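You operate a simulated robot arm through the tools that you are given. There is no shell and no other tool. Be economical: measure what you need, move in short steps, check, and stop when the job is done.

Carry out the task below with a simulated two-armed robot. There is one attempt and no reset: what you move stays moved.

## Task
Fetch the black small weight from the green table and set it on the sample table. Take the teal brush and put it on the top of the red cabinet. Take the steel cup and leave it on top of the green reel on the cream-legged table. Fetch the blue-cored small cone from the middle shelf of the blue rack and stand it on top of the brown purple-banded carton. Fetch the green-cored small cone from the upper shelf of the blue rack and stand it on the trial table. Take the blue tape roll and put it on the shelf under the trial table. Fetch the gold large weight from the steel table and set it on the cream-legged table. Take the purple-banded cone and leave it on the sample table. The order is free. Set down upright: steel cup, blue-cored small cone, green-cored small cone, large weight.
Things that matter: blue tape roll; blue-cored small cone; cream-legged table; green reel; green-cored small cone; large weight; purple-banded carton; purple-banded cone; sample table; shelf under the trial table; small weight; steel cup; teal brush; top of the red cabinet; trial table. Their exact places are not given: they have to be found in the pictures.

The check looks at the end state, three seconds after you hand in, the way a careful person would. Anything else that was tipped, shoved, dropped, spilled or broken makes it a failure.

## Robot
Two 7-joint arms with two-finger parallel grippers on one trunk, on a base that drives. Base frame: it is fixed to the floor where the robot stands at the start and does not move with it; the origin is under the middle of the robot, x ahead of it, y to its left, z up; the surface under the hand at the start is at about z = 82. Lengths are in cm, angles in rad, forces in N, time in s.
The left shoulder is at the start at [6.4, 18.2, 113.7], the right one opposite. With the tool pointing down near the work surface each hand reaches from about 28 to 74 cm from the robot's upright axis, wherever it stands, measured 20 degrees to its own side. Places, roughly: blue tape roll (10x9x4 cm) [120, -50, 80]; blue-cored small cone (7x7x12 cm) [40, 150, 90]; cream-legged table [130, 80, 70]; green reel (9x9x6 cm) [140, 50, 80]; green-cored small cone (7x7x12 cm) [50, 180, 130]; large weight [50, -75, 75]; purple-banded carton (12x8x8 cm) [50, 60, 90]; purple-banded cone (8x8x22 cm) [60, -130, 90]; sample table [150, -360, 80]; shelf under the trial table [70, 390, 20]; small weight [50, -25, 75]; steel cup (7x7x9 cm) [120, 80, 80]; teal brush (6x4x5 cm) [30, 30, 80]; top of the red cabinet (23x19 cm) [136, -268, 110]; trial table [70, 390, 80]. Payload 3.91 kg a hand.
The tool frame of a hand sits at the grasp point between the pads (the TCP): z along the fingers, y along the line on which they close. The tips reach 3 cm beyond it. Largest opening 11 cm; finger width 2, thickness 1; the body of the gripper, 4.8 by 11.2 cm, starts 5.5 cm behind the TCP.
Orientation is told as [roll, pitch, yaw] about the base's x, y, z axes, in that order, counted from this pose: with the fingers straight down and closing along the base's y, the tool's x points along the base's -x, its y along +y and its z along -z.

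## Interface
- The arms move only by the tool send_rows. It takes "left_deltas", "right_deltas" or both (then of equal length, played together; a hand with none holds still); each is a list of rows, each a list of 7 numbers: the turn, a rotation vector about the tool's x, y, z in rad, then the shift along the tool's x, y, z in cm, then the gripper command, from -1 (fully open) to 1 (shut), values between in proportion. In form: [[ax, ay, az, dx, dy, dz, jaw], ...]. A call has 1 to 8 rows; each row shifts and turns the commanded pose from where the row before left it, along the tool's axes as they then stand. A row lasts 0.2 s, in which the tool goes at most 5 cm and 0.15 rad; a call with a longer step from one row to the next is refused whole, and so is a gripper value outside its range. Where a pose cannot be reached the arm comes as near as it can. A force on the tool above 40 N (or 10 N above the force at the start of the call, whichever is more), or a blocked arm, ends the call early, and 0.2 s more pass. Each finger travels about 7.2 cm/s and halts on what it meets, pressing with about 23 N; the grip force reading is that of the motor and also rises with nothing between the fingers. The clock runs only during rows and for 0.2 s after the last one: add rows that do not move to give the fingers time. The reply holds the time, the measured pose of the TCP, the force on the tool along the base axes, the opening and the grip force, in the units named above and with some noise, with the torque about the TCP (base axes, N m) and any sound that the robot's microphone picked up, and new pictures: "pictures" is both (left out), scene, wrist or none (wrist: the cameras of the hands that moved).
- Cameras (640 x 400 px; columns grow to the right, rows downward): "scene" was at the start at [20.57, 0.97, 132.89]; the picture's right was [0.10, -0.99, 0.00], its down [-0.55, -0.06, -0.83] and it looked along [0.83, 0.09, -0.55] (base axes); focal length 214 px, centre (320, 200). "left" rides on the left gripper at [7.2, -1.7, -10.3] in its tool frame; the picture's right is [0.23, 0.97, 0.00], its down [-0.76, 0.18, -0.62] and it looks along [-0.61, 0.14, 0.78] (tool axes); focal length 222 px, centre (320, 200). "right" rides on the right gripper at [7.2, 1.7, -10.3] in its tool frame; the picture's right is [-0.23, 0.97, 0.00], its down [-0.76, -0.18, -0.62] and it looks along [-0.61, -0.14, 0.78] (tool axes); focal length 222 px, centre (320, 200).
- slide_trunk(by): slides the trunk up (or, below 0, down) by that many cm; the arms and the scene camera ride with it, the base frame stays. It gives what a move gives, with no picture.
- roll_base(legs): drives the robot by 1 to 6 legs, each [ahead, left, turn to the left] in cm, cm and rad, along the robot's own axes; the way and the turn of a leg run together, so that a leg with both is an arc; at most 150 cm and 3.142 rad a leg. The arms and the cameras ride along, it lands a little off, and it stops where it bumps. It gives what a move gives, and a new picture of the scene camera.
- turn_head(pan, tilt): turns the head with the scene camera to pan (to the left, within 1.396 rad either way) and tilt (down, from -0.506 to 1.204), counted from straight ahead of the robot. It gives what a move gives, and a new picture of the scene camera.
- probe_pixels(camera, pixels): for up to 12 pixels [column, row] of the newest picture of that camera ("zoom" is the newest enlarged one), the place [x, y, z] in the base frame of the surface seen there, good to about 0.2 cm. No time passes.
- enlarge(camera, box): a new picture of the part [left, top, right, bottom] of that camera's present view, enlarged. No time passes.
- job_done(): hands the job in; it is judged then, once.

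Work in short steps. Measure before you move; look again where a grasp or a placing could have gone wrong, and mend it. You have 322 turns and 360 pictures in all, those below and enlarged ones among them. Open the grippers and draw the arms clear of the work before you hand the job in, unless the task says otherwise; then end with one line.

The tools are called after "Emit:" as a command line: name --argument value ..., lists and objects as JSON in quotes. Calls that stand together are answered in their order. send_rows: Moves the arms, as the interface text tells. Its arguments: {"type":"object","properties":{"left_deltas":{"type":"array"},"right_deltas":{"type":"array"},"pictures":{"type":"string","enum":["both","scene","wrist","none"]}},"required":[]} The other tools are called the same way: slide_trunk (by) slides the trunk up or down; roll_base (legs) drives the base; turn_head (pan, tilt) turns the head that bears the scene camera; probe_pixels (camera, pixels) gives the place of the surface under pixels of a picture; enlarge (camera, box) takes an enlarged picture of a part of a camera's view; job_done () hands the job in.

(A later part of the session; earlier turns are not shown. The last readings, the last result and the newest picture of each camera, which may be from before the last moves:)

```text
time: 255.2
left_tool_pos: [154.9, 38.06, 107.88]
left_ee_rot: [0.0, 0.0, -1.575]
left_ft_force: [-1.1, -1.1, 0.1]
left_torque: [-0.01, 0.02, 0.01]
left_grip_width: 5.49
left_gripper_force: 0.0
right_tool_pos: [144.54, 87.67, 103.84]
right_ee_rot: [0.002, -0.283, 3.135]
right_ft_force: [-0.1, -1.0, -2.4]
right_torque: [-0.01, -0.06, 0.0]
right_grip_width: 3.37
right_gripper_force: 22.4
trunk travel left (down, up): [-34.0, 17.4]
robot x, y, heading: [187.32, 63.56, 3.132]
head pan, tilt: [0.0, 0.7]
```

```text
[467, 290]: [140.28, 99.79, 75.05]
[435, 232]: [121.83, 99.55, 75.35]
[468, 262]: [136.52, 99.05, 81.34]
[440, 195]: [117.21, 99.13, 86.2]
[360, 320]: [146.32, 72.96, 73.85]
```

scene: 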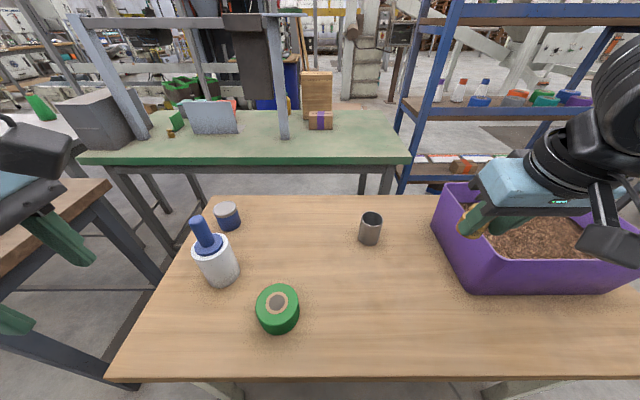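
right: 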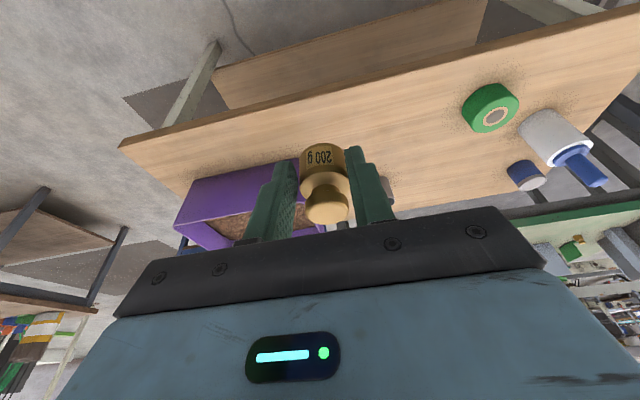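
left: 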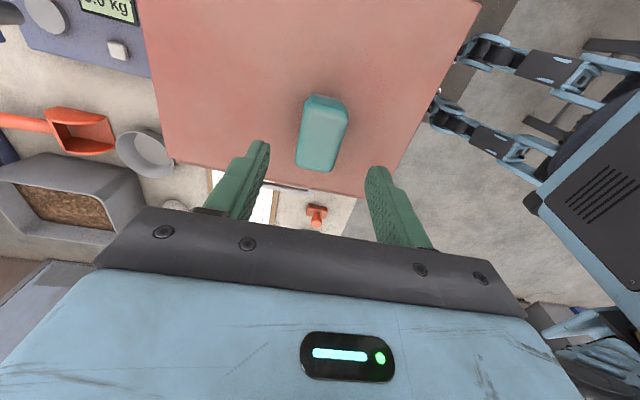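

Free spot is clear. I descend vertically with the right hand (keeping the tilt) to ~0.5 cm above contact at (144.5,82).

Emit:
send_rows --right_deltas '[[0, 0, 0, 1.18, 0.92, 4.07, 1], [0, 0, 0, 1.18, 0.92, 4.07, 1], [0, 0, 0, 1.18, 0.92, 4.07, 1], [0, 0, 0, 1.18, 0.92, 4.07, 1], [0, 0, 0, 1.18, 0.92, 4.07, 1], [0, 0, 0, 1.0, 0.92, 3.5, 1], [0, 0, 0, 0, 0, 0, 1]]'

```text
time: 256.8
left_tool_pos: [155.03, 38.0, 107.87]
left_ee_rot: [-0.001, 0.001, -1.574]
left_ft_force: [0.3, -1.0, -0.2]
left_torque: [0.02, 0.0, 0.01]
left_grip_width: 5.48
left_gripper_force: 0.0
right_tool_pos: [144.34, 82.03, 79.09]
right_ee_rot: [0.002, -0.283, 3.135]
right_ft_force: [-0.2, 0.3, -1.3]
right_torque: [-0.01, -0.01, 0.01]
right_grip_width: 3.38
right_gripper_force: 23.2
trunk travel left (down, up): [-34.0, 17.4]
robot x, y, heading: [187.67, 63.94, 3.14]
head pan, tilt: [0.0, 0.7]
```

scene: 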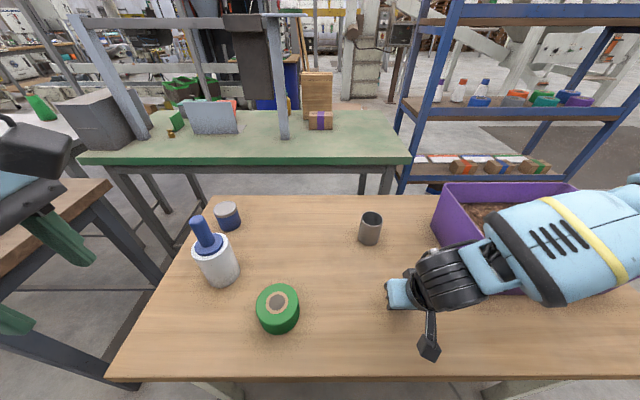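
right: 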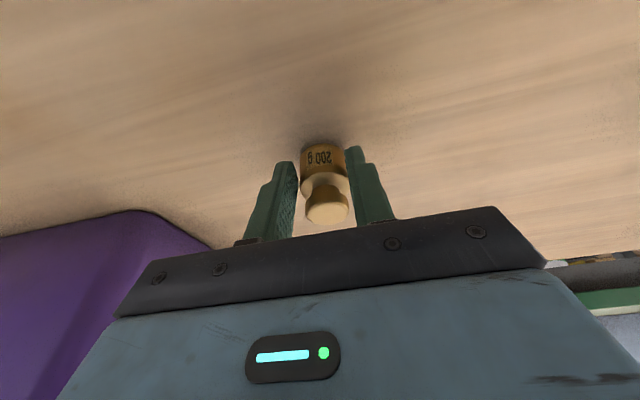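

I lower by small steps toward contact.

Emit:
send_rows --right_deltas '[[0, 0, 0, 0.08, 0, 0.29, 1], [0, 0, 0, 0.08, 0, 0.29, 1], [0, 0, 0, 0.05, 0, 0.15, 1], [0, 0, 0, 0, 0, 0, 1]]' --pictures "wrist"

```text
time: 257.8
left_tool_pos: [155.01, 38.01, 107.85]
left_ee_rot: [-0.004, 0.0, -1.573]
left_ft_force: [0.6, 0.0, 0.5]
left_torque: [0.02, -0.01, 0.02]
left_grip_width: 5.48
left_gripper_force: 0.1
right_tool_pos: [144.42, 82.02, 78.39]
right_ee_rot: [0.003, -0.288, 3.134]
right_ft_force: [1.2, 2.4, 13.6]
right_torque: [0.12, 0.1, 0.0]
right_grip_width: 3.39
right_gripper_force: 23.0
trunk travel left (down, up): [-34.0, 17.4]
robot x, y, heading: [187.2, 63.64, 3.133]
head pan, tilt: [0.0, 0.7]
```

right: 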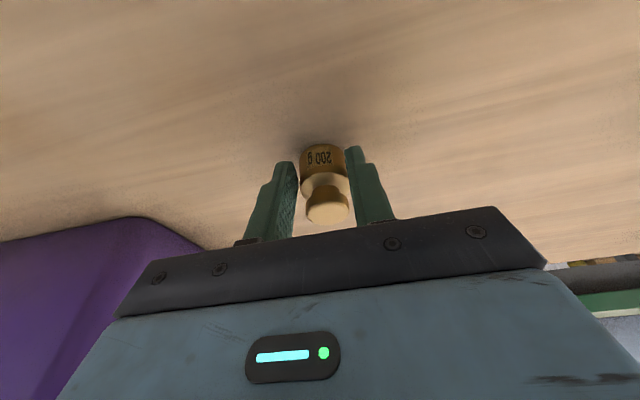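

Contact (13 N). I ease up slightly, open, and withdraw along the finger axis.

Emit:
send_rows --right_deltas '[[0, 0, 0, 0, 0, -0.1, 1], [0, 0, 0, 0, 0, 0, 0.3], [0, 0, 0, 0, 0, 0, -0.2], [0, 0, 0, 0, 0, -2, -0.2], [0, 0, 0, 0, 0, -4, -0.2], [0, 0, 0, 0, 0, -4.5, -0.2], [0, 0, 0, 0, 0, -4.5, -0.2], [0, 0, 0, 0, 0, -4.5, -0.5]]'

```text
time: 259.6
left_tool_pos: [155.0, 37.98, 107.8]
left_ee_rot: [-0.003, 0.0, -1.575]
left_ft_force: [0.6, 0.1, -0.3]
left_torque: [0.02, 0.01, 0.02]
left_grip_width: 5.52
left_gripper_force: 0.0
right_tool_pos: [149.95, 82.05, 97.09]
right_ee_rot: [0.003, -0.284, 3.136]
right_ft_force: [0.1, -0.3, 0.4]
right_torque: [-0.03, 0.02, 0.01]
right_grip_width: 8.28
right_gripper_force: 0.0
trunk travel left (down, up): [-34.0, 17.4]
robot x, y, heading: [187.63, 63.6, 3.138]
head pan, tilt: [0.0, 0.7]
```

scene: 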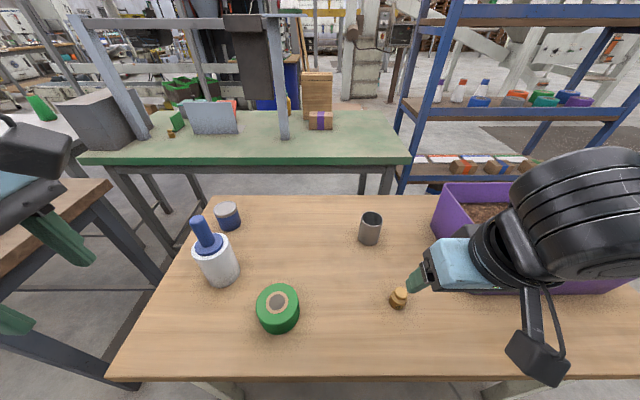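
right: 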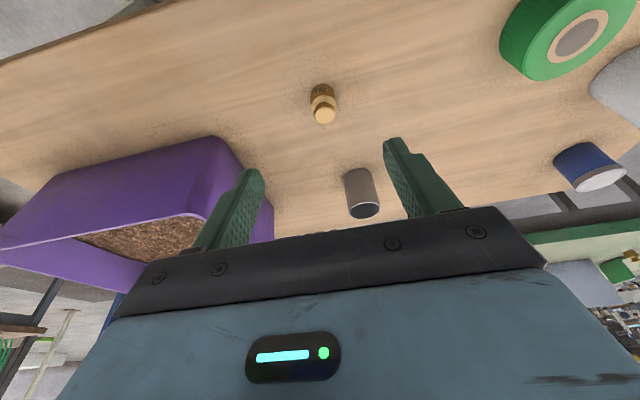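

Gold weight stands. Next the cup at ≈(122.7,79.3): I move the right hand to the approach point 14 cm back along the tilted axis.

Emit:
send_rows --right_deltas '[[0, 0, 0, -3.51, 0.46, 1.83, -0.9], [0, 0, 0, -3.51, 0.46, 1.83, -0.9], [0, 0, 0, -3.51, 0.46, 1.83, -0.9], [0, 0, 0, -3.51, 0.46, 1.83, -0.9], [0, 0, 0, -3.51, 0.46, 1.83, -0.9], [0, 0, 0, -3.51, 0.46, 1.83, -0.9], [0, 0, 0, 0, 0, 0, -0.9]]' --pictures "wrist"

```text
time: 261.2
left_tool_pos: [154.91, 37.99, 107.74]
left_ee_rot: [-0.002, 0.0, -1.578]
left_ft_force: [-0.3, -0.6, 0.1]
left_torque: [0.04, 0.0, 0.01]
left_grip_width: 5.48
left_gripper_force: 0.1
right_tool_pos: [126.18, 80.8, 92.65]
right_ee_rot: [0.002, -0.283, 3.134]
right_ft_force: [-0.1, -0.1, 0.1]
right_torque: [0.04, -0.01, 0.02]
right_grip_width: 10.46
right_gripper_force: 0.0
right hand out of reach, approached as far as the arm can: row 6
trunk travel left (down, up): [-34.0, 17.4]
robot x, y, heading: [187.52, 63.67, 3.136]
head pan, tilt: [0.0, 0.7]
```

right: 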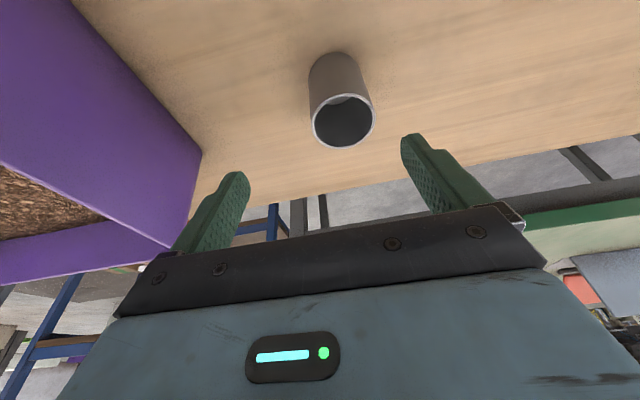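

Near the limit again; the base can still go 5 cm closer (margin 31→26). I do that then measure the rim.

Emit:
roll_base --legs '[[5, 0, 0]]'

Emit:
send_rows --right_deltas '[[0, 0, 0, 3, 0, 0, -0.9]]' --pictures "wrist"

```text
time: 262.1
left_tool_pos: [149.83, 38.06, 107.83]
left_ee_rot: [-0.002, -0.001, -1.574]
left_ft_force: [-0.1, 1.2, 0.0]
left_torque: [-0.02, -0.05, 0.02]
left_grip_width: 5.51
left_gripper_force: 0.0
right_tool_pos: [121.16, 80.66, 92.58]
right_ee_rot: [0.001, -0.281, 3.134]
right_ft_force: [0.5, -0.2, -0.2]
right_torque: [0.02, -0.01, 0.01]
right_grip_width: 10.45
right_gripper_force: 0.0
trunk travel left (down, up): [-34.0, 17.4]
robot x, y, heading: [182.3, 63.68, 3.141]
head pan, tilt: [0.0, 0.7]
```

scene: 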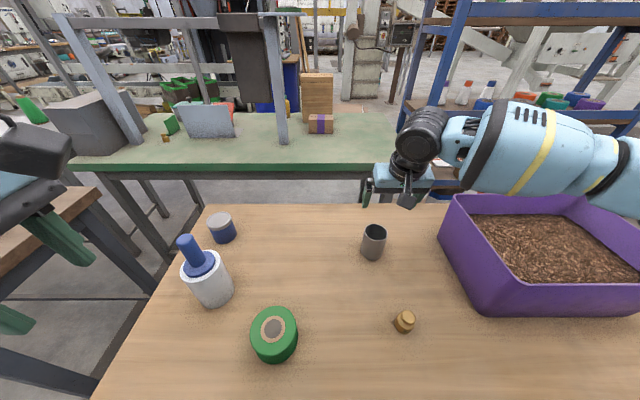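

```text
time: 262.5
left_tool_pos: [150.01, 37.97, 107.9]
left_ee_rot: [-0.003, 0.002, -1.574]
left_ft_force: [-0.4, 0.0, -0.8]
left_torque: [0.02, 0.03, -0.01]
left_grip_width: 5.51
left_gripper_force: 0.0
right_tool_pos: [124.26, 80.48, 91.98]
right_ee_rot: [0.004, -0.284, 3.135]
right_ft_force: [1.1, 0.1, -0.8]
right_torque: [-0.02, 0.01, 0.02]
right_grip_width: 10.42
right_gripper_force: 0.1
trunk travel left (down, up): [-34.0, 17.4]
robot x, y, heading: [182.52, 63.42, 3.142]
head pan, tilt: [0.0, 0.7]
```

right: 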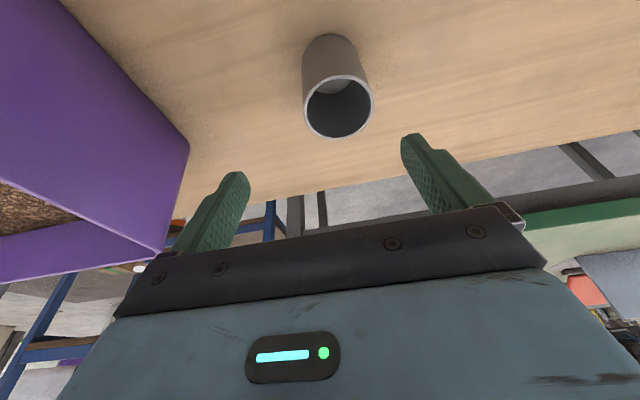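

Emit:
probe_pixels --camera "right" --pixels '[[304, 105], [372, 98], [336, 75], [340, 138], [306, 85], [366, 78]]'

```text
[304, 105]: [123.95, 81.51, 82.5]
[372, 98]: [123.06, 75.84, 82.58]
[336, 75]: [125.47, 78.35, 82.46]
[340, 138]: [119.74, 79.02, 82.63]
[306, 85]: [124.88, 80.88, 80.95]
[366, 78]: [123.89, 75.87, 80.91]
```

Cup rim centre is (122.6,78.75), z 82.6. I align and advance 13 cm along the finger axis, then close.

Emit:
send_rows --right_deltas '[[0, 0, 0, 1.8, 1.73, 0, -0.9], [0, 0, 0, 0, 0, 4, -0.9], [0, 0, 0, 0, 0, 4, -0.9], [0, 0, 0, 0, 0, 4, -0.9], [0, 0, 0, 0, 0, 1, -0.9], [0, 0, 0, 0, 0, 0, -0.9]]' --pictures "wrist"

```text
time: 263.9
left_tool_pos: [150.01, 38.02, 107.86]
left_ee_rot: [-0.001, 0.0, -1.574]
left_ft_force: [-0.1, -0.8, 0.5]
left_torque: [0.04, 0.03, 0.0]
left_grip_width: 5.48
left_gripper_force: 0.0
right_tool_pos: [123.42, 79.31, 81.99]
right_ee_rot: [0.002, -0.281, 3.133]
right_ft_force: [0.4, -0.4, 0.5]
right_torque: [-0.01, 0.0, -0.02]
right_grip_width: 10.44
right_gripper_force: 0.0
right hand out of reach, approached as far as the arm can: row 4
trunk travel left (down, up): [-34.0, 17.4]
robot x, y, heading: [182.62, 64.02, 3.143]
head pan, tilt: [0.0, 0.7]
```

right: 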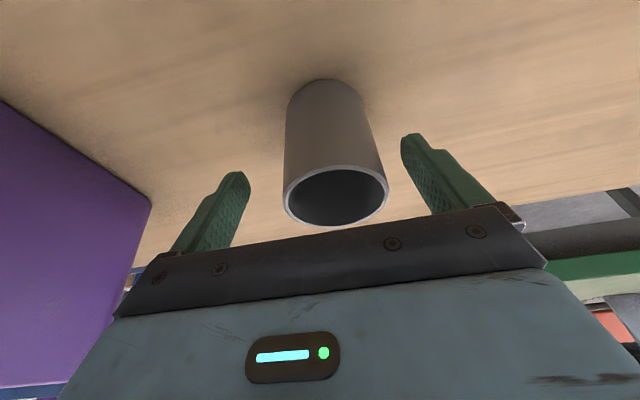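

Tips are 3.5 cm below the rim, enough to hold. I centre by 0.5 in y and close.

Emit:
send_rows --right_deltas '[[0, 0, 0, 0, 0.5, 0.6, -0.9], [0, 0, 0, 0, 0, 0, -0.3], [0, 0, 0, 0, 0, 0, 0.1], [0, 0, 0, 0, 0, 0, 0.5], [0, 0, 0, 0, 0, 0, 1], [0, 0, 0, 0, 0, 0, 1]]' --pictures "wrist"

```text
time: 265.3
left_tool_pos: [149.95, 37.96, 107.78]
left_ee_rot: [-0.001, 0.0, -1.573]
left_ft_force: [0.6, -0.4, 0.4]
left_torque: [-0.01, 0.02, 0.0]
left_grip_width: 5.52
left_gripper_force: 0.0
right_tool_pos: [123.56, 79.27, 81.44]
right_ee_rot: [0.003, -0.282, 3.135]
right_ft_force: [0.3, 0.1, 1.0]
right_torque: [0.08, 0.0, -0.01]
right_grip_width: 6.1
right_gripper_force: 22.7
right hand out of reach, approached as far as the arm can: row 1
trunk travel left (down, up): [-34.0, 17.4]
robot x, y, heading: [182.26, 63.74, 3.136]
head pan, tilt: [0.0, 0.7]
```

right: 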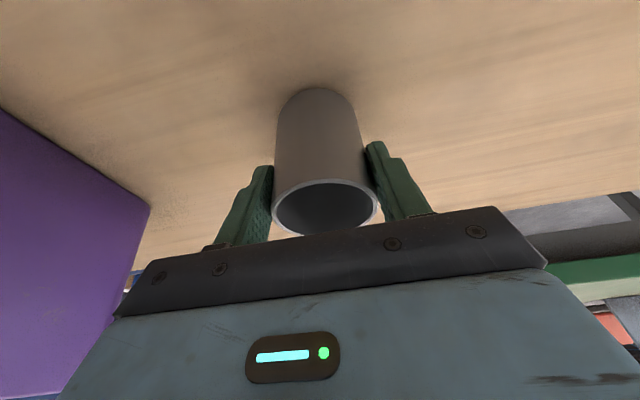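

Cup held (6.1 cm). I lift back along the axis.

Emit:
send_rows --right_deltas '[[0, 0, 0, -0.5, 0, -2, 1], [0, 0, 0, 0, 0, -4, 1], [0, 0, 0, 0, 0, -4.5, 1], [0, 0, 0, 2, 0, -4, 1], [0, 0, 0, 4, 0, -2, 1], [0, 0, 0, 4, 0, -2, 1], [0, 0, 0, 4, 0, -2, 1], [0, 0, 0, 4, 0, -2, 1]]'

```text
time: 267.1
left_tool_pos: [150.02, 38.09, 107.89]
left_ee_rot: [-0.002, 0.0, -1.574]
left_ft_force: [-0.4, 0.3, 0.2]
left_torque: [-0.03, 0.06, 0.04]
left_grip_width: 5.5
left_gripper_force: 0.0
right_tool_pos: [146.7, 79.14, 98.27]
right_ee_rot: [0.002, -0.283, 3.13]
right_ft_force: [-0.1, 0.0, -1.1]
right_torque: [-0.03, 0.0, 0.0]
right_grip_width: 6.11
right_gripper_force: 22.9
trunk travel left (down, up): [-34.0, 17.4]
robot x, y, heading: [182.08, 63.79, 3.134]
head pan, tilt: [0.0, 0.7]
```

scene: 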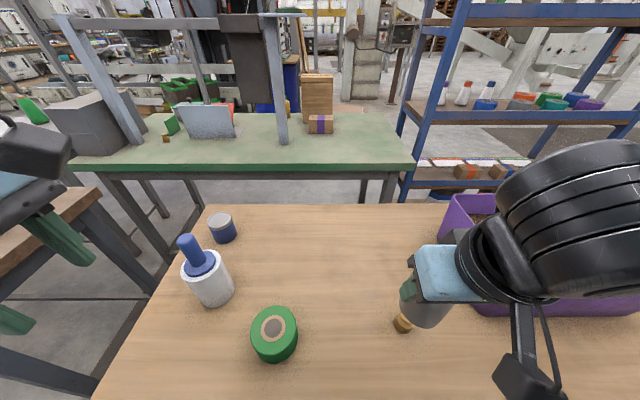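
right: 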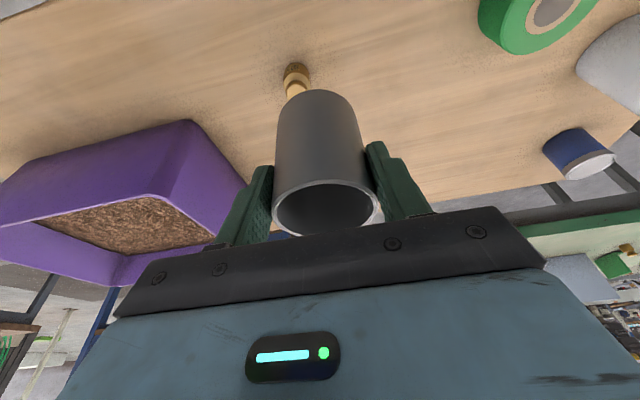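

Cup bottom is at z≈90.7, clear of weight. I measure the reel's top rim and hole.

Emit:
enlarge --camera "scene" --box '[230, 290, 320, 370]'

Emit:
probe_pixels --camera "scene" --pixels '[[274, 309], [253, 326], [295, 326], [273, 347], [262, 313], [286, 313], [259, 341], [287, 341]]'

```text
5.00 times, centred on (275, 330) of scene
```

zoom: 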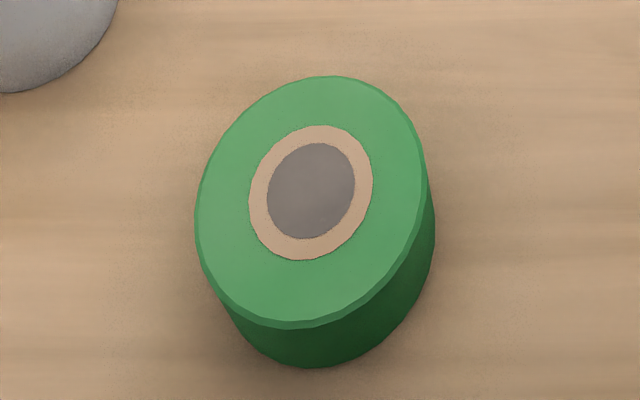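

```text
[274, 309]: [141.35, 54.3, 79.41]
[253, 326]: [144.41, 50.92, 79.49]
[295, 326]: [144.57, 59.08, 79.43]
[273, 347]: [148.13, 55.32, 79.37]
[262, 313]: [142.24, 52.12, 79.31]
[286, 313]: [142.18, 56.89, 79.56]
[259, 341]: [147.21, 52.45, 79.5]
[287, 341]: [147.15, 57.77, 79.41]
```

Reel centre ≈(144.85,54.85), top 79.45. The cup axis is 1 cm beyond TCP, so TCP goes to (145.85,54.85). I strafe the base left 24 cm.

Emit:
roll_base --legs '[[-2, 0, 0], [0, 24.2, 0]]'

Emit:
send_rows --right_deltas '[[0, 0, 0, 0, 0, 0, 1]]' --pictures "wrist"

```text
time: 270.3
left_tool_pos: [151.9, 13.03, 107.73]
left_ee_rot: [-0.003, -0.001, -1.572]
left_ft_force: [0.7, 0.6, -0.3]
left_torque: [-0.02, 0.02, 0.01]
left_grip_width: 5.49
left_gripper_force: 0.0
right_tool_pos: [148.51, 54.21, 98.49]
right_ee_rot: [0.001, -0.282, 3.135]
right_ft_force: [1.7, 1.4, -0.3]
right_torque: [0.05, -0.02, 0.0]
right_grip_width: 6.09
right_gripper_force: 23.1
trunk travel left (down, up): [-34.0, 17.4]
robot x, y, heading: [184.04, 38.6, 3.136]
head pan, tilt: [0.0, 0.7]
```

scene: 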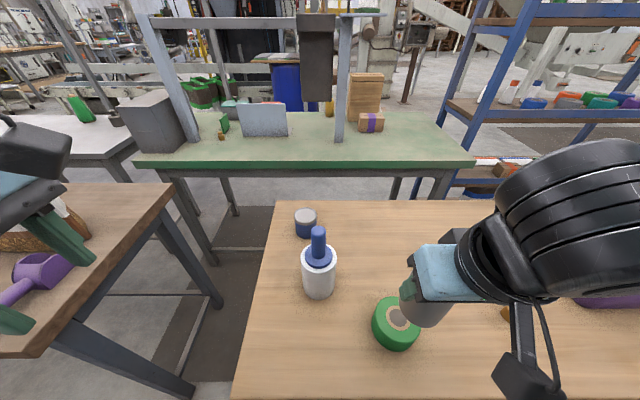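

```text
time: 270.7
left_tool_pos: [151.99, 13.17, 107.76]
left_ee_rot: [-0.001, 0.001, -1.572]
left_ft_force: [1.2, 0.4, -0.6]
left_torque: [0.03, 0.02, 0.02]
left_grip_width: 5.52
left_gripper_force: 0.1
right_tool_pos: [148.4, 54.43, 98.34]
right_ee_rot: [0.0, -0.282, 3.137]
right_ft_force: [-0.8, -0.2, -0.3]
right_torque: [-0.01, -0.03, -0.03]
right_grip_width: 6.1
right_gripper_force: 23.1
trunk travel left (down, up): [-34.0, 17.4]
robot x, y, heading: [184.13, 38.78, 3.142]
head pan, tilt: [0.0, 0.7]
```

right: 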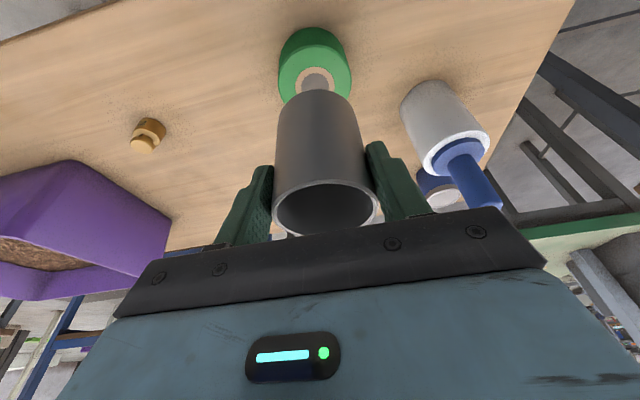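

I move horizontally over the reel centre then descend 10.3 cm.

Emit:
send_rows --right_deltas '[[0, 0, 0, -2.45, -0.45, 0.71, 1], [0, 0, 0, 1.16, 0, 4, 1], [0, 0, 0, 1.16, 0, 4, 1], [0, 0, 0, 0.55, 0, 1.9, 1], [0, 0, 0, 0, 0, 0, 1]]'

```text
time: 271.9
left_tool_pos: [151.91, 13.19, 107.8]
left_ee_rot: [-0.002, 0.0, -1.574]
left_ft_force: [0.4, 0.2, 0.3]
left_torque: [-0.01, -0.01, 0.0]
left_grip_width: 5.48
left_gripper_force: 0.1
right_tool_pos: [145.89, 54.78, 87.9]
right_ee_rot: [0.004, -0.283, 3.136]
right_ft_force: [-0.9, -0.4, -0.5]
right_torque: [-0.01, -0.07, 0.03]
right_grip_width: 6.1
right_gripper_force: 23.2
trunk travel left (down, up): [-34.0, 17.4]
robot x, y, heading: [184.13, 38.61, 3.138]
head pan, tilt: [0.0, 0.7]
```

scene: 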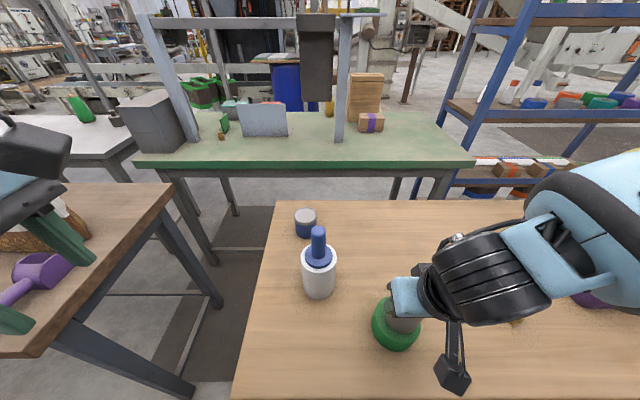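
right: 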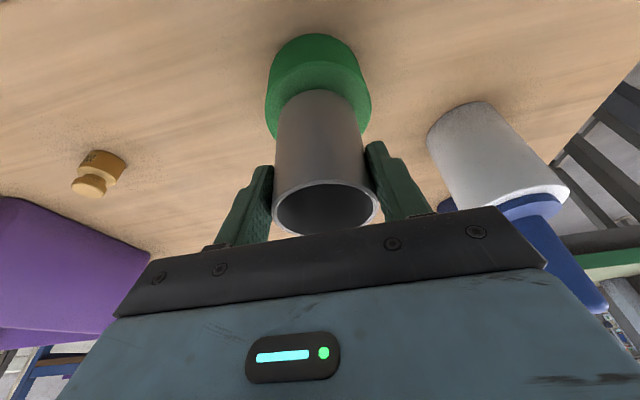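

Well centred over the reel. I lower gently until contact.

Emit:
send_rows --right_deltas '[[0, 0, 0, 0.11, 0, 0.38, 1], [0, 0, 0, 0.08, 0, 0.29, 1], [0, 0, 0, 0.04, 0, 0.12, 1], [0, 0, 0, 0, 0, 0, 1]]' --pictures "none"

```text
time: 272.9
left_tool_pos: [151.96, 13.08, 107.8]
left_ee_rot: [-0.004, -0.001, -1.574]
left_ft_force: [0.7, -0.6, 0.9]
left_torque: [-0.03, -0.02, -0.02]
left_grip_width: 5.51
left_gripper_force: 0.1
right_tool_pos: [145.94, 54.7, 87.16]
right_ee_rot: [0.002, -0.284, 3.135]
right_ft_force: [0.0, -0.1, -0.3]
right_torque: [-0.01, 0.02, -0.01]
right_grip_width: 6.13
right_gripper_force: 23.2
trunk travel left (down, up): [-34.0, 17.4]
robot x, y, heading: [184.18, 38.6, 3.141]
head pan, tilt: [0.0, 0.7]
```

No clear contact yet; two more small steps.

Emit:
send_rows --right_deltas '[[0, 0, 0, 0.05, 0, 0.17, 1], [0, 0, 0, 0.05, 0, 0.17, 1], [0, 0, 0, 0, 0, 0, 1]]' --pictures "none"

```text
time: 273.7
left_tool_pos: [151.88, 13.23, 107.88]
left_ee_rot: [-0.002, 0.001, -1.572]
left_ft_force: [0.5, 0.2, 0.1]
left_torque: [-0.01, -0.03, -0.01]
left_grip_width: 5.53
left_gripper_force: 0.1
right_tool_pos: [146.05, 54.65, 86.9]
right_ee_rot: [0.004, -0.285, 3.137]
right_ft_force: [-0.1, 0.1, 7.2]
right_torque: [0.19, -0.02, -0.02]
right_grip_width: 6.09
right_gripper_force: 23.3
trunk travel left (down, up): [-34.0, 17.4]
robot x, y, heading: [184.07, 38.79, 3.14]
head pan, tilt: [0.0, 0.7]
```

Contact (+8 N). I open and withdraw along the finger axis.

Emit:
send_rows --right_deltas '[[0, 0, 0, 0, 0, 0, 0.2], [0, 0, 0, 0, 0, 0, -0.4], [0, 0, 0, 0, 0, 0, -0.5], [0, 0, 0, 0, 0, -2, -0.5], [0, 0, 0, 0, 0, -4, -0.5], [0, 0, 0, 0, 0, -4.5, -0.5], [0, 0, 0, 0, 0, -4.5, -0.5]]'

```text
time: 275.3
left_tool_pos: [151.92, 13.13, 107.74]
left_ee_rot: [-0.003, 0.002, -1.571]
left_ft_force: [0.9, 0.3, 0.1]
left_torque: [0.0, 0.02, 0.04]
left_grip_width: 5.5
left_gripper_force: 0.0
right_tool_pos: [150.26, 54.81, 101.33]
right_ee_rot: [0.003, -0.282, 3.136]
right_ft_force: [-0.6, -0.3, 0.4]
right_torque: [0.05, 0.0, 0.0]
right_grip_width: 8.24
right_gripper_force: 0.0
trunk travel left (down, up): [-34.0, 17.4]
robot x, y, heading: [184.48, 38.69, 3.14]
head pan, tilt: [0.0, 0.7]
```

scene: 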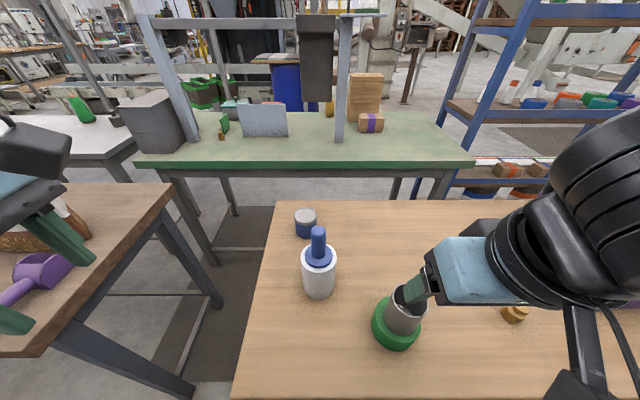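
right: 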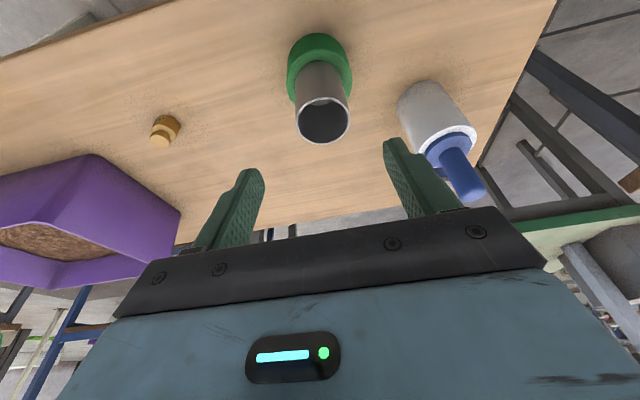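

Cup stands on the reel. Next the tape: I back off, raise the trunk, and strafe left along the wall side to y≈-29.

Emit:
slide_trunk --by 16

Emit:
roll_base --legs '[[-24, 0, 0], [0, 66, 0]]'

Emit:
turn_head --pan 0.1 --tilt 0.75

```text
time: 277.1
left_tool_pos: [151.85, 13.13, 123.78]
left_ee_rot: [0.001, 0.0, -1.574]
left_ft_force: [-1.0, 0.9, -0.6]
left_torque: [0.02, 0.01, 0.01]
left_grip_width: 5.5
left_gripper_force: 0.0
right_tool_pos: [150.1, 54.86, 117.25]
right_ee_rot: [0.001, -0.28, 3.136]
right_ft_force: [0.6, 0.1, 0.2]
right_torque: [0.0, 0.01, 0.0]
right_grip_width: 8.27
right_gripper_force: 0.1
trunk travel left (down, up): [-50.0, 1.4]
robot x, y, heading: [184.37, 38.61, 3.142]
head pan, tilt: [0.0, 0.7]
```

```text
time: 284.7
left_tool_pos: [176.04, -52.84, 123.81]
left_ee_rot: [-0.003, 0.001, -1.562]
left_ft_force: [0.3, 0.0, -0.3]
left_torque: [-0.02, 0.03, -0.01]
left_grip_width: 5.51
left_gripper_force: 0.1
right_tool_pos: [174.03, -11.05, 117.39]
right_ee_rot: [0.003, -0.282, -3.138]
right_ft_force: [0.0, 0.3, -0.1]
right_torque: [0.05, -0.01, -0.01]
right_grip_width: 8.25
right_gripper_force: 0.0
trunk travel left (down, up): [-50.0, 1.4]
robot x, y, heading: [208.24, -26.18, -3.13]
head pan, tilt: [0.0, 0.7]
```

scene: 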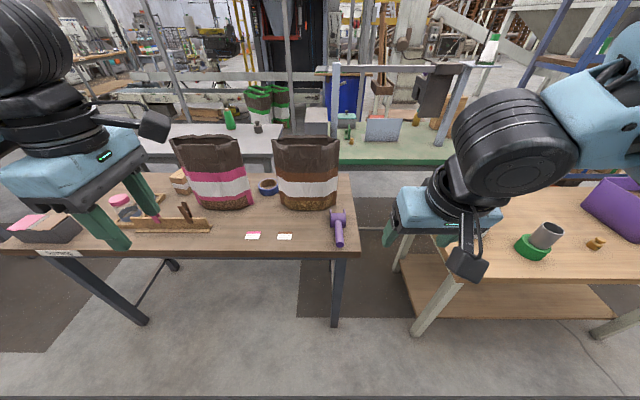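

```text
time: 285.4
left_tool_pos: [176.16, -52.58, 123.73]
left_ee_rot: [0.0, -0.001, -1.562]
left_ft_force: [0.9, 0.3, -0.5]
left_torque: [-0.03, 0.02, -0.03]
left_grip_width: 5.5
left_gripper_force: 0.1
right_tool_pos: [173.98, -11.04, 117.33]
right_ee_rot: [0.004, -0.283, -3.138]
right_ft_force: [-1.4, -0.8, 0.8]
right_torque: [-0.01, -0.03, 0.0]
right_grip_width: 8.23
right_gripper_force: 0.0
trunk travel left (down, up): [-50.0, 1.4]
robot x, y, heading: [208.21, -26.74, -3.131]
head pan, tilt: [0.099, 0.75]
```

scene: 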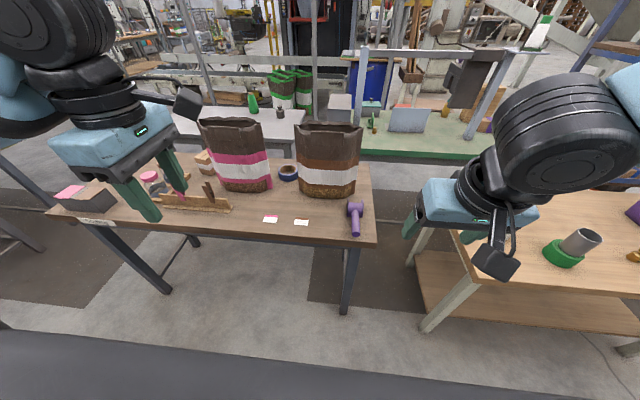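

The tape is visible at (288,172) between the bags. I probe tape, bags and table edge.

Emit:
probe_pixels --camera "scene" --pixels '[[288, 166], [280, 172], [297, 172], [288, 180], [270, 186], [300, 195], [262, 125], [297, 128], [325, 125], [240, 125], [290, 230], [290, 239]]'

Emit:
enlarge --camera "scene" --box '[190, 105, 380, 245]'

```text
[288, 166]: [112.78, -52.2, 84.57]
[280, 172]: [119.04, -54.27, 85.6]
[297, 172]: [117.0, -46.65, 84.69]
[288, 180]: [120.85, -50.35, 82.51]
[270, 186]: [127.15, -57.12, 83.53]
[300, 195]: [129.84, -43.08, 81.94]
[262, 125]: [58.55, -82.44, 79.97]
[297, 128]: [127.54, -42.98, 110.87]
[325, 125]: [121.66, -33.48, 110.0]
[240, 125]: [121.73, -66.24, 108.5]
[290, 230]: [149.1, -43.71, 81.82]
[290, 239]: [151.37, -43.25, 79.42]
```

```text
2.86 times, centred on (285, 175) of scene
```

zoom: 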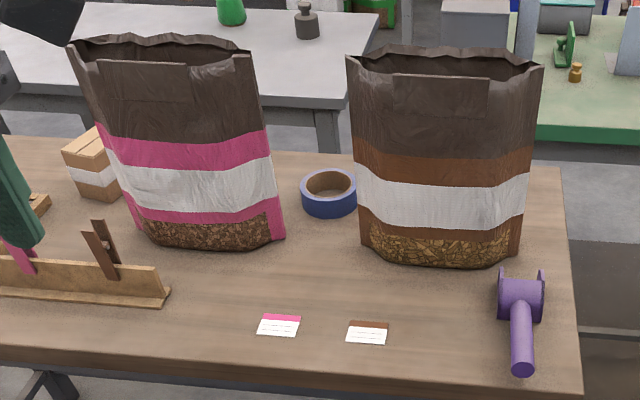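

The bags (tops z≈111) flank the tape, so the forearm would strike them from here. I need to know the base's size to judge closer stands; I turn the left wrist camera back toward the robot.

Emit:
send_rows --left_deltas '[[0, 0, -0.15, 0, 0, 0, 0], [0, 0, -0.15, 0, 0, 0, 0], [0, 0, -0.15, 0, 0, 0, 0], [0, 0, -0.15, 0, 0, 0, 0], [0, 0, -0.15, 0, 0, 0, 0], [0, 0, -0.15, 0, 0, 0, 0], [0, 0, -0.15, 0, 0, 0, 0], [0, 0, -0.15, 0, 0, 0, 0]]' --pictures "wrist"

```text
time: 287.2
left_tool_pos: [165.61, -64.78, 139.54]
left_ee_rot: [0.003, 0.005, -0.393]
left_ft_force: [0.1, 0.2, -0.6]
left_torque: [0.01, -0.01, -0.01]
left_grip_width: 5.5
left_gripper_force: 0.0
left hand out of reach, approached as far as the arm can: row 4, 5, 6, 7, 8
right_tool_pos: [173.92, -11.13, 117.28]
right_ee_rot: [0.002, -0.281, -3.136]
right_ft_force: [-0.4, 0.3, 0.0]
right_torque: [0.01, 0.02, 0.03]
right_grip_width: 8.25
right_gripper_force: 0.1
trunk travel left (down, up): [-50.0, 1.4]
robot x, y, heading: [208.23, -26.6, -3.137]
head pan, tilt: [0.099, 0.75]
```

left: 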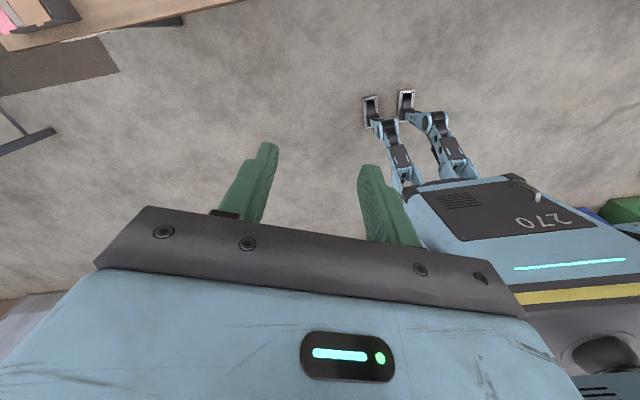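

The base shows at right (struts and the "270" hull). I probe its outline.

Emit:
probe_pixels --camera "left" --pixels '[[372, 105], [407, 98], [415, 190], [460, 235], [520, 180], [600, 220], [570, 262], [600, 290], [405, 180], [470, 160], [600, 345], [515, 305]]'

Emit:
enlarge --camera "left" --box '[340, 60, 640, 400]'

```text
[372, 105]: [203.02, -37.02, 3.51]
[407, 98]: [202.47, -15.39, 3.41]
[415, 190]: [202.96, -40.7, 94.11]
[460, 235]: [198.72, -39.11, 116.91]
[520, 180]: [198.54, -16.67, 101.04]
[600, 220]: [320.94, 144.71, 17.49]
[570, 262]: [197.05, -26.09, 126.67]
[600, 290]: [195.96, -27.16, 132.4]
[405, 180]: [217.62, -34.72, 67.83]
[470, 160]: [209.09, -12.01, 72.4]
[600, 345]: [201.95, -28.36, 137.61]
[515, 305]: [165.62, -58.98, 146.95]
```

```text
1.18 times, centred on (490, 230) of left
```

zoom: 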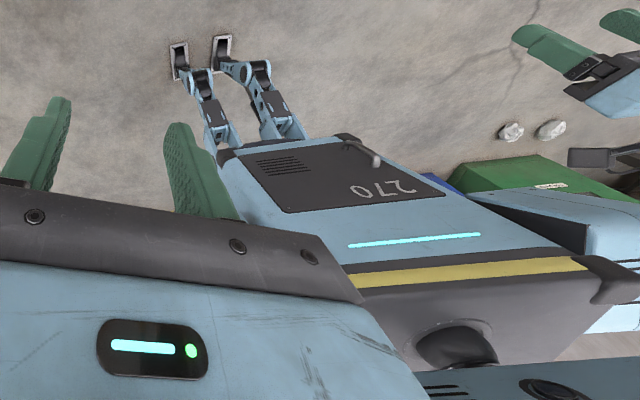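

The robot stands on two narrow legs (feet ±11 cm, torso front ~10–12 cm ahead), so it can stand much closer and fit the 46 cm gap at the wooden table's end. I restore the left hand first.

Emit:
send_rows --left_deltas '[[0, 0, 0.15, 0, 0, 0, 0], [0, 0, 0.15, 0, 0, 0, 0], [0, 0, 0.15, 0, 0, 0, 0], [0, 0, 0.15, 0, 0, 0, 0], [0, 0, 0.15, 0, 0, 0, 0], [0, 0, 0.15, 0, 0, 0, 0], [0, 0, 0.15, 0, 0, 0, 0], [0, 0, 0.12, 0, 0, 0, 0]]' --pictures "none"

Emit:
send_rows --left_deltas '[[0, 0, 0, 2.8, 2.5, 2.5, 0], [0, 0, 0, 2.8, 2.5, 2.5, 0], [0, 0, 0, 2.8, 2.5, 2.5, 0], [0, 0, 0, 2.8, 2.5, 2.5, 0], [0, 0, 0, 0, 0, 0, 0]]' --pictures "wrist"

```text
time: 289.0
left_tool_pos: [165.61, -64.64, 139.51]
left_ee_rot: [-0.002, 0.001, -1.537]
left_ft_force: [0.8, 0.4, -0.2]
left_torque: [0.01, -0.01, -0.01]
left_grip_width: 5.52
left_gripper_force: 0.1
right_tool_pos: [173.93, -11.04, 117.42]
right_ee_rot: [0.002, -0.284, -3.138]
right_ft_force: [-0.3, -0.7, -0.4]
right_torque: [-0.01, 0.01, -0.02]
right_grip_width: 8.23
right_gripper_force: 0.2
trunk travel left (down, up): [-50.0, 1.4]
robot x, y, heading: [208.14, -27.07, -3.132]
head pan, tilt: [0.099, 0.75]
```

```text
time: 290.2
left_tool_pos: [175.16, -52.75, 129.5]
left_ee_rot: [-0.001, 0.001, -1.534]
left_ft_force: [0.3, -0.1, -0.5]
left_torque: [-0.02, -0.01, 0.03]
left_grip_width: 5.5
left_gripper_force: 0.0
right_tool_pos: [173.95, -11.17, 117.35]
right_ee_rot: [0.0, -0.281, -3.139]
right_ft_force: [-0.4, -0.3, 0.0]
right_torque: [-0.03, -0.01, 0.0]
right_grip_width: 8.25
right_gripper_force: 0.1
trunk travel left (down, up): [-50.0, 1.4]
robot x, y, heading: [207.95, -26.94, -3.137]
head pan, tilt: [0.099, 0.75]
```

left: 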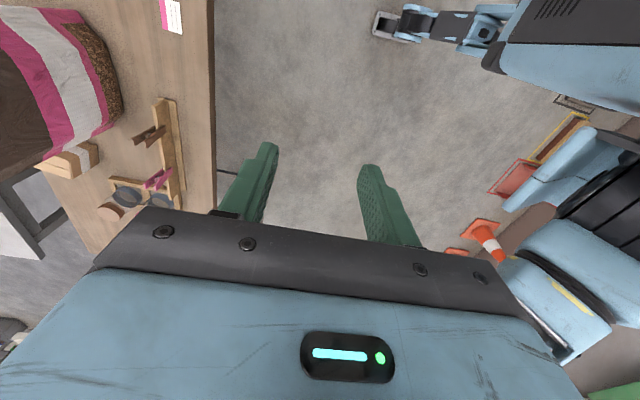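

A foot shows at (398,22). I probe foot and hull extents here.

Emit:
probe_pixels --camera "left" --pixels '[[376, 25], [410, 8], [413, 38], [470, 30], [490, 60], [630, 60], [600, 90], [620, 20]]'

Emit:
turn_head --pan -0.5 --tilt 0.6

```text
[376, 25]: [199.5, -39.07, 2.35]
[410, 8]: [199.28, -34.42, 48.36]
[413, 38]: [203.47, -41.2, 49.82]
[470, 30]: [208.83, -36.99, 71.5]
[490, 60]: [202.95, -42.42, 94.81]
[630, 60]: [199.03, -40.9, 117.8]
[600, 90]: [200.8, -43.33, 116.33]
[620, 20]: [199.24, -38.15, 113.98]
```

```text
time: 291.2
left_tool_pos: [175.17, -52.63, 129.48]
left_ee_rot: [-0.001, 0.0, -1.533]
left_ft_force: [0.4, 0.2, -0.4]
left_torque: [-0.02, 0.0, -0.02]
left_grip_width: 5.49
left_gripper_force: 0.0
right_tool_pos: [174.02, -11.14, 117.36]
right_ee_rot: [0.004, -0.282, -3.139]
right_ft_force: [-0.1, -0.6, 0.5]
right_torque: [-0.02, 0.03, 0.0]
right_grip_width: 8.24
right_gripper_force: 0.2
trunk travel left (down, up): [-50.0, 1.4]
robot x, y, heading: [208.24, -26.58, -3.135]
head pan, tilt: [-0.499, 0.6]
```

scene: 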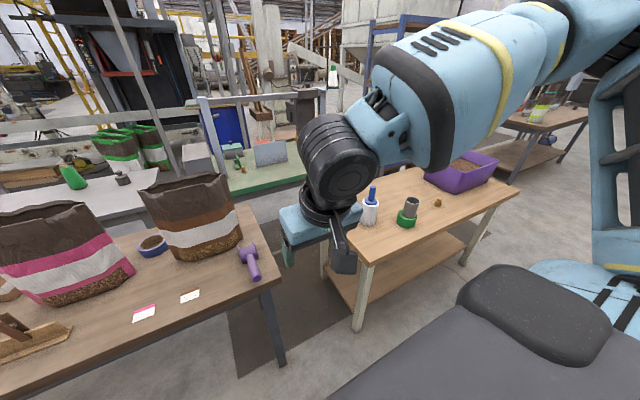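

The footprint is small (front ~9 cm). I probe the gap's edges, scoop and bottle before entering.

Emit:
probe_pixels --camera "scene" --pixels '[[360, 262], [330, 208], [280, 290], [240, 210], [252, 250], [243, 275], [374, 187], [215, 172], [190, 180], [130, 150], [150, 250]]'

```text
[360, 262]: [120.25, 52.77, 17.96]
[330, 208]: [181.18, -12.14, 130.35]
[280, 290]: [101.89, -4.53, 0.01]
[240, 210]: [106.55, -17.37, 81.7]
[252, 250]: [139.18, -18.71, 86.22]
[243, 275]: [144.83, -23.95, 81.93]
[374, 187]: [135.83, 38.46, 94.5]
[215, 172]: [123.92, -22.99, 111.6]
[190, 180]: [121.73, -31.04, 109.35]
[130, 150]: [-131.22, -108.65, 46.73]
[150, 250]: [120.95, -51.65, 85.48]
```

I raise the right hand, strafe to y≈8, turn to face −y, then sidestep into the gap to x≈137.

Emit:
send_rows --right_deltas '[[0, 0, 0, 0, 0, -4, -0.5], [0, 0, 0, 1, 0, -3, -0.5]]' --pictures "none"

Emit:
roll_base --legs '[[0, -35, 0], [0, 0, 1.565]]'

Emit:
turn_head --pan -0.5 --tilt 0.75

```text
time: 291.8
left_tool_pos: [175.33, -52.69, 129.49]
left_ee_rot: [-0.005, 0.0, -1.533]
left_ft_force: [0.3, -0.6, -0.1]
left_torque: [0.02, 0.03, -0.01]
left_grip_width: 5.49
left_gripper_force: 0.2
right_tool_pos: [177.02, -11.06, 123.8]
right_ee_rot: [0.001, -0.283, -3.136]
right_ft_force: [-0.2, 0.4, 0.2]
right_torque: [0.02, 0.01, -0.01]
right_grip_width: 8.26
right_gripper_force: 0.0
trunk travel left (down, up): [-50.0, 1.4]
robot x, y, heading: [208.23, -26.74, -3.132]
head pan, tilt: [-0.499, 0.6]
```

```text
time: 299.2
left_tool_pos: [233.8, -24.64, 129.47]
left_ee_rot: [-0.003, 0.001, 0.033]
left_ft_force: [-0.3, -0.2, 0.1]
left_torque: [-0.02, 0.02, 0.01]
left_grip_width: 5.53
left_gripper_force: 0.0
right_tool_pos: [192.36, -22.63, 123.73]
right_ee_rot: [0.004, -0.282, -1.571]
right_ft_force: [0.2, -0.5, -0.4]
right_torque: [0.0, 0.02, 0.0]
right_grip_width: 8.24
right_gripper_force: 0.0
trunk travel left (down, up): [-50.0, 1.4]
robot x, y, heading: [207.91, 8.34, -1.568]
head pan, tilt: [-0.499, 0.6]
```

scene: 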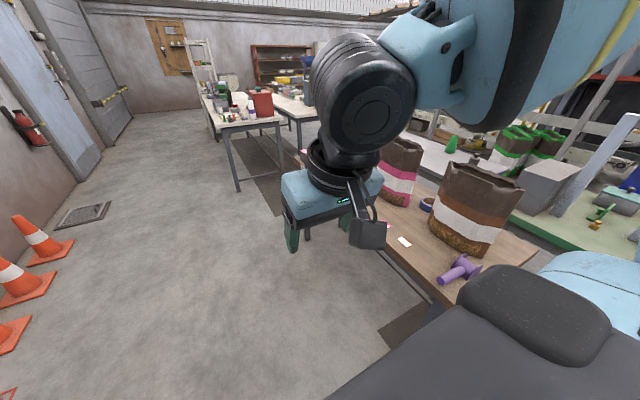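

```text
time: 299.9
left_tool_pos: [233.91, -24.66, 129.48]
left_ee_rot: [-0.002, -0.002, 0.032]
left_ft_force: [0.9, -0.2, -0.2]
left_torque: [0.02, 0.0, 0.03]
left_grip_width: 5.51
left_gripper_force: 0.0
right_tool_pos: [192.27, -22.73, 123.88]
right_ee_rot: [0.002, -0.283, -1.57]
right_ft_force: [0.0, -0.4, 0.6]
right_torque: [0.01, -0.02, -0.03]
right_grip_width: 8.25
right_gripper_force: 0.0
trunk travel left (down, up): [-50.0, 1.4]
robot x, y, heading: [207.91, 8.73, -1.564]
head pan, tilt: [-0.499, 0.75]
```

scene: 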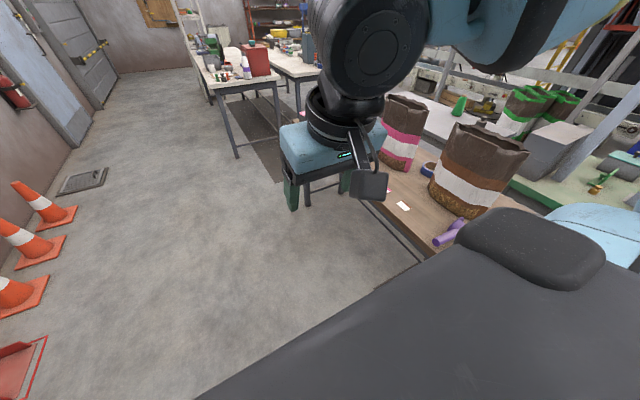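

I sidestep in two stages, first 45 cm.

Emit:
roll_base --legs '[[1, -48, 0]]'

Emit:
turn_head --pan -1.2 --tilt 0.55

```text
time: 303.5
left_tool_pos: [197.65, -26.14, 129.61]
left_ee_rot: [-0.004, -0.003, 0.032]
left_ft_force: [-0.4, 0.1, 1.0]
left_torque: [0.0, -0.01, -0.04]
left_grip_width: 5.5
left_gripper_force: 0.1
right_tool_pos: [155.95, -24.31, 123.68]
right_ee_rot: [0.003, -0.284, -1.571]
right_ft_force: [-0.4, 0.0, 0.6]
right_torque: [0.0, -0.05, -0.01]
right_grip_width: 8.25
right_gripper_force: 0.0
trunk travel left (down, up): [-50.0, 1.4]
robot x, y, heading: [171.53, 7.15, -1.573]
head pan, tilt: [-0.499, 0.75]
stopped in leg 1: the robot was blocked; the commanded pose is now the measured one
```

scene: 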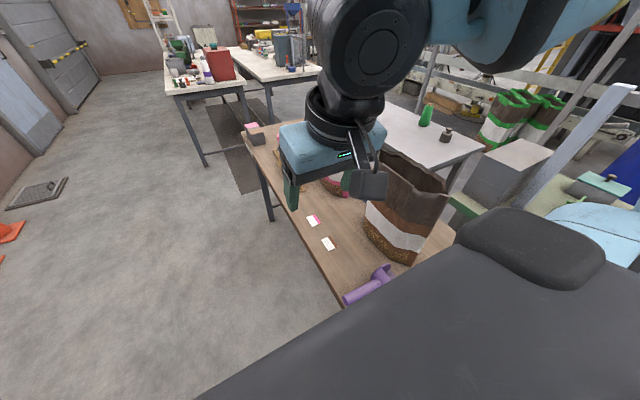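

```text
time: 304.5
left_tool_pos: [197.81, -26.19, 129.41]
left_ee_rot: [-0.002, 0.001, 0.032]
left_ft_force: [0.0, 0.2, 0.8]
left_torque: [0.02, -0.02, 0.0]
left_grip_width: 5.51
left_gripper_force: 0.2
right_tool_pos: [156.26, -24.33, 123.83]
right_ee_rot: [0.002, -0.283, -1.57]
right_ft_force: [-0.7, 0.5, 0.6]
right_torque: [0.0, -0.01, 0.0]
right_grip_width: 8.25
right_gripper_force: 0.1
trunk travel left (down, up): [-50.0, 1.4]
robot x, y, heading: [171.98, 7.06, -1.569]
head pan, tilt: [-1.201, 0.55]
```

scene: 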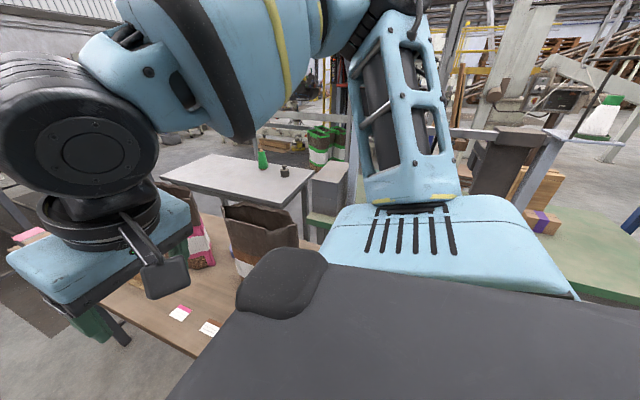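

The base was blocked at x≈171.5. I step back 8 cm and check that nothing on either table was disturbed.

Emit:
roll_base --legs '[[0, 10, 0]]'

Emit:
turn_head --pan -1.39 --tilt 0.9

```text
time: 306.1
left_tool_pos: [207.79, -26.19, 129.5]
left_ee_rot: [-0.003, 0.0, 0.034]
left_ft_force: [-0.3, -1.5, -0.3]
left_torque: [-0.02, 0.01, 0.02]
left_grip_width: 5.5
left_gripper_force: 0.1
right_tool_pos: [166.11, -24.31, 123.83]
right_ee_rot: [0.003, -0.281, -1.57]
right_ft_force: [0.1, 0.0, -0.1]
right_torque: [-0.02, -0.02, 0.03]
right_grip_width: 8.26
right_gripper_force: 0.1
trunk travel left (down, up): [-50.0, 1.4]
robot x, y, heading: [182.26, 7.03, -1.57]
head pan, tilt: [-1.201, 0.55]
```

scene: 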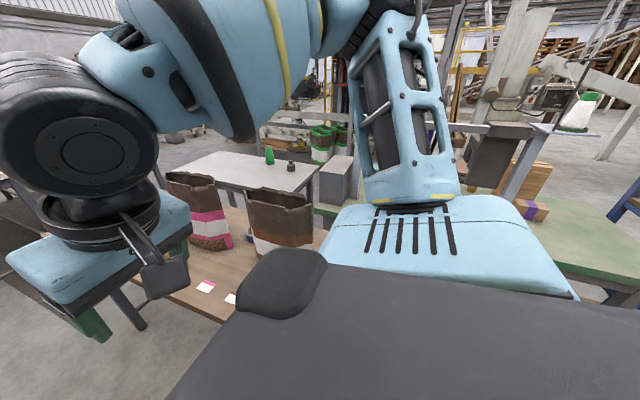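

```text
time: 306.9
left_tool_pos: [207.75, -26.26, 129.48]
left_ee_rot: [-0.002, -0.001, 0.033]
left_ft_force: [-0.2, 0.0, 0.2]
left_torque: [0.0, 0.01, 0.03]
left_grip_width: 5.5
left_gripper_force: 0.0
right_tool_pos: [166.24, -24.29, 123.85]
right_ee_rot: [0.001, -0.284, -1.568]
right_ft_force: [-0.4, 0.9, 0.0]
right_torque: [-0.02, 0.02, 0.01]
right_grip_width: 8.25
right_gripper_force: 0.1
trunk travel left (down, up): [-50.0, 1.4]
robot x, y, heading: [182.04, 7.3, -1.566]
head pan, tilt: [-1.389, 0.901]
```

scene: 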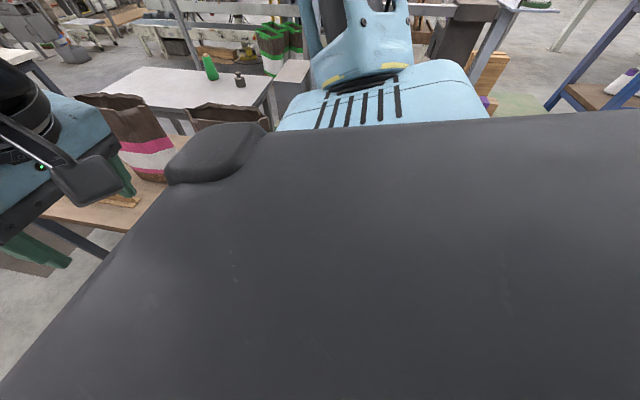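

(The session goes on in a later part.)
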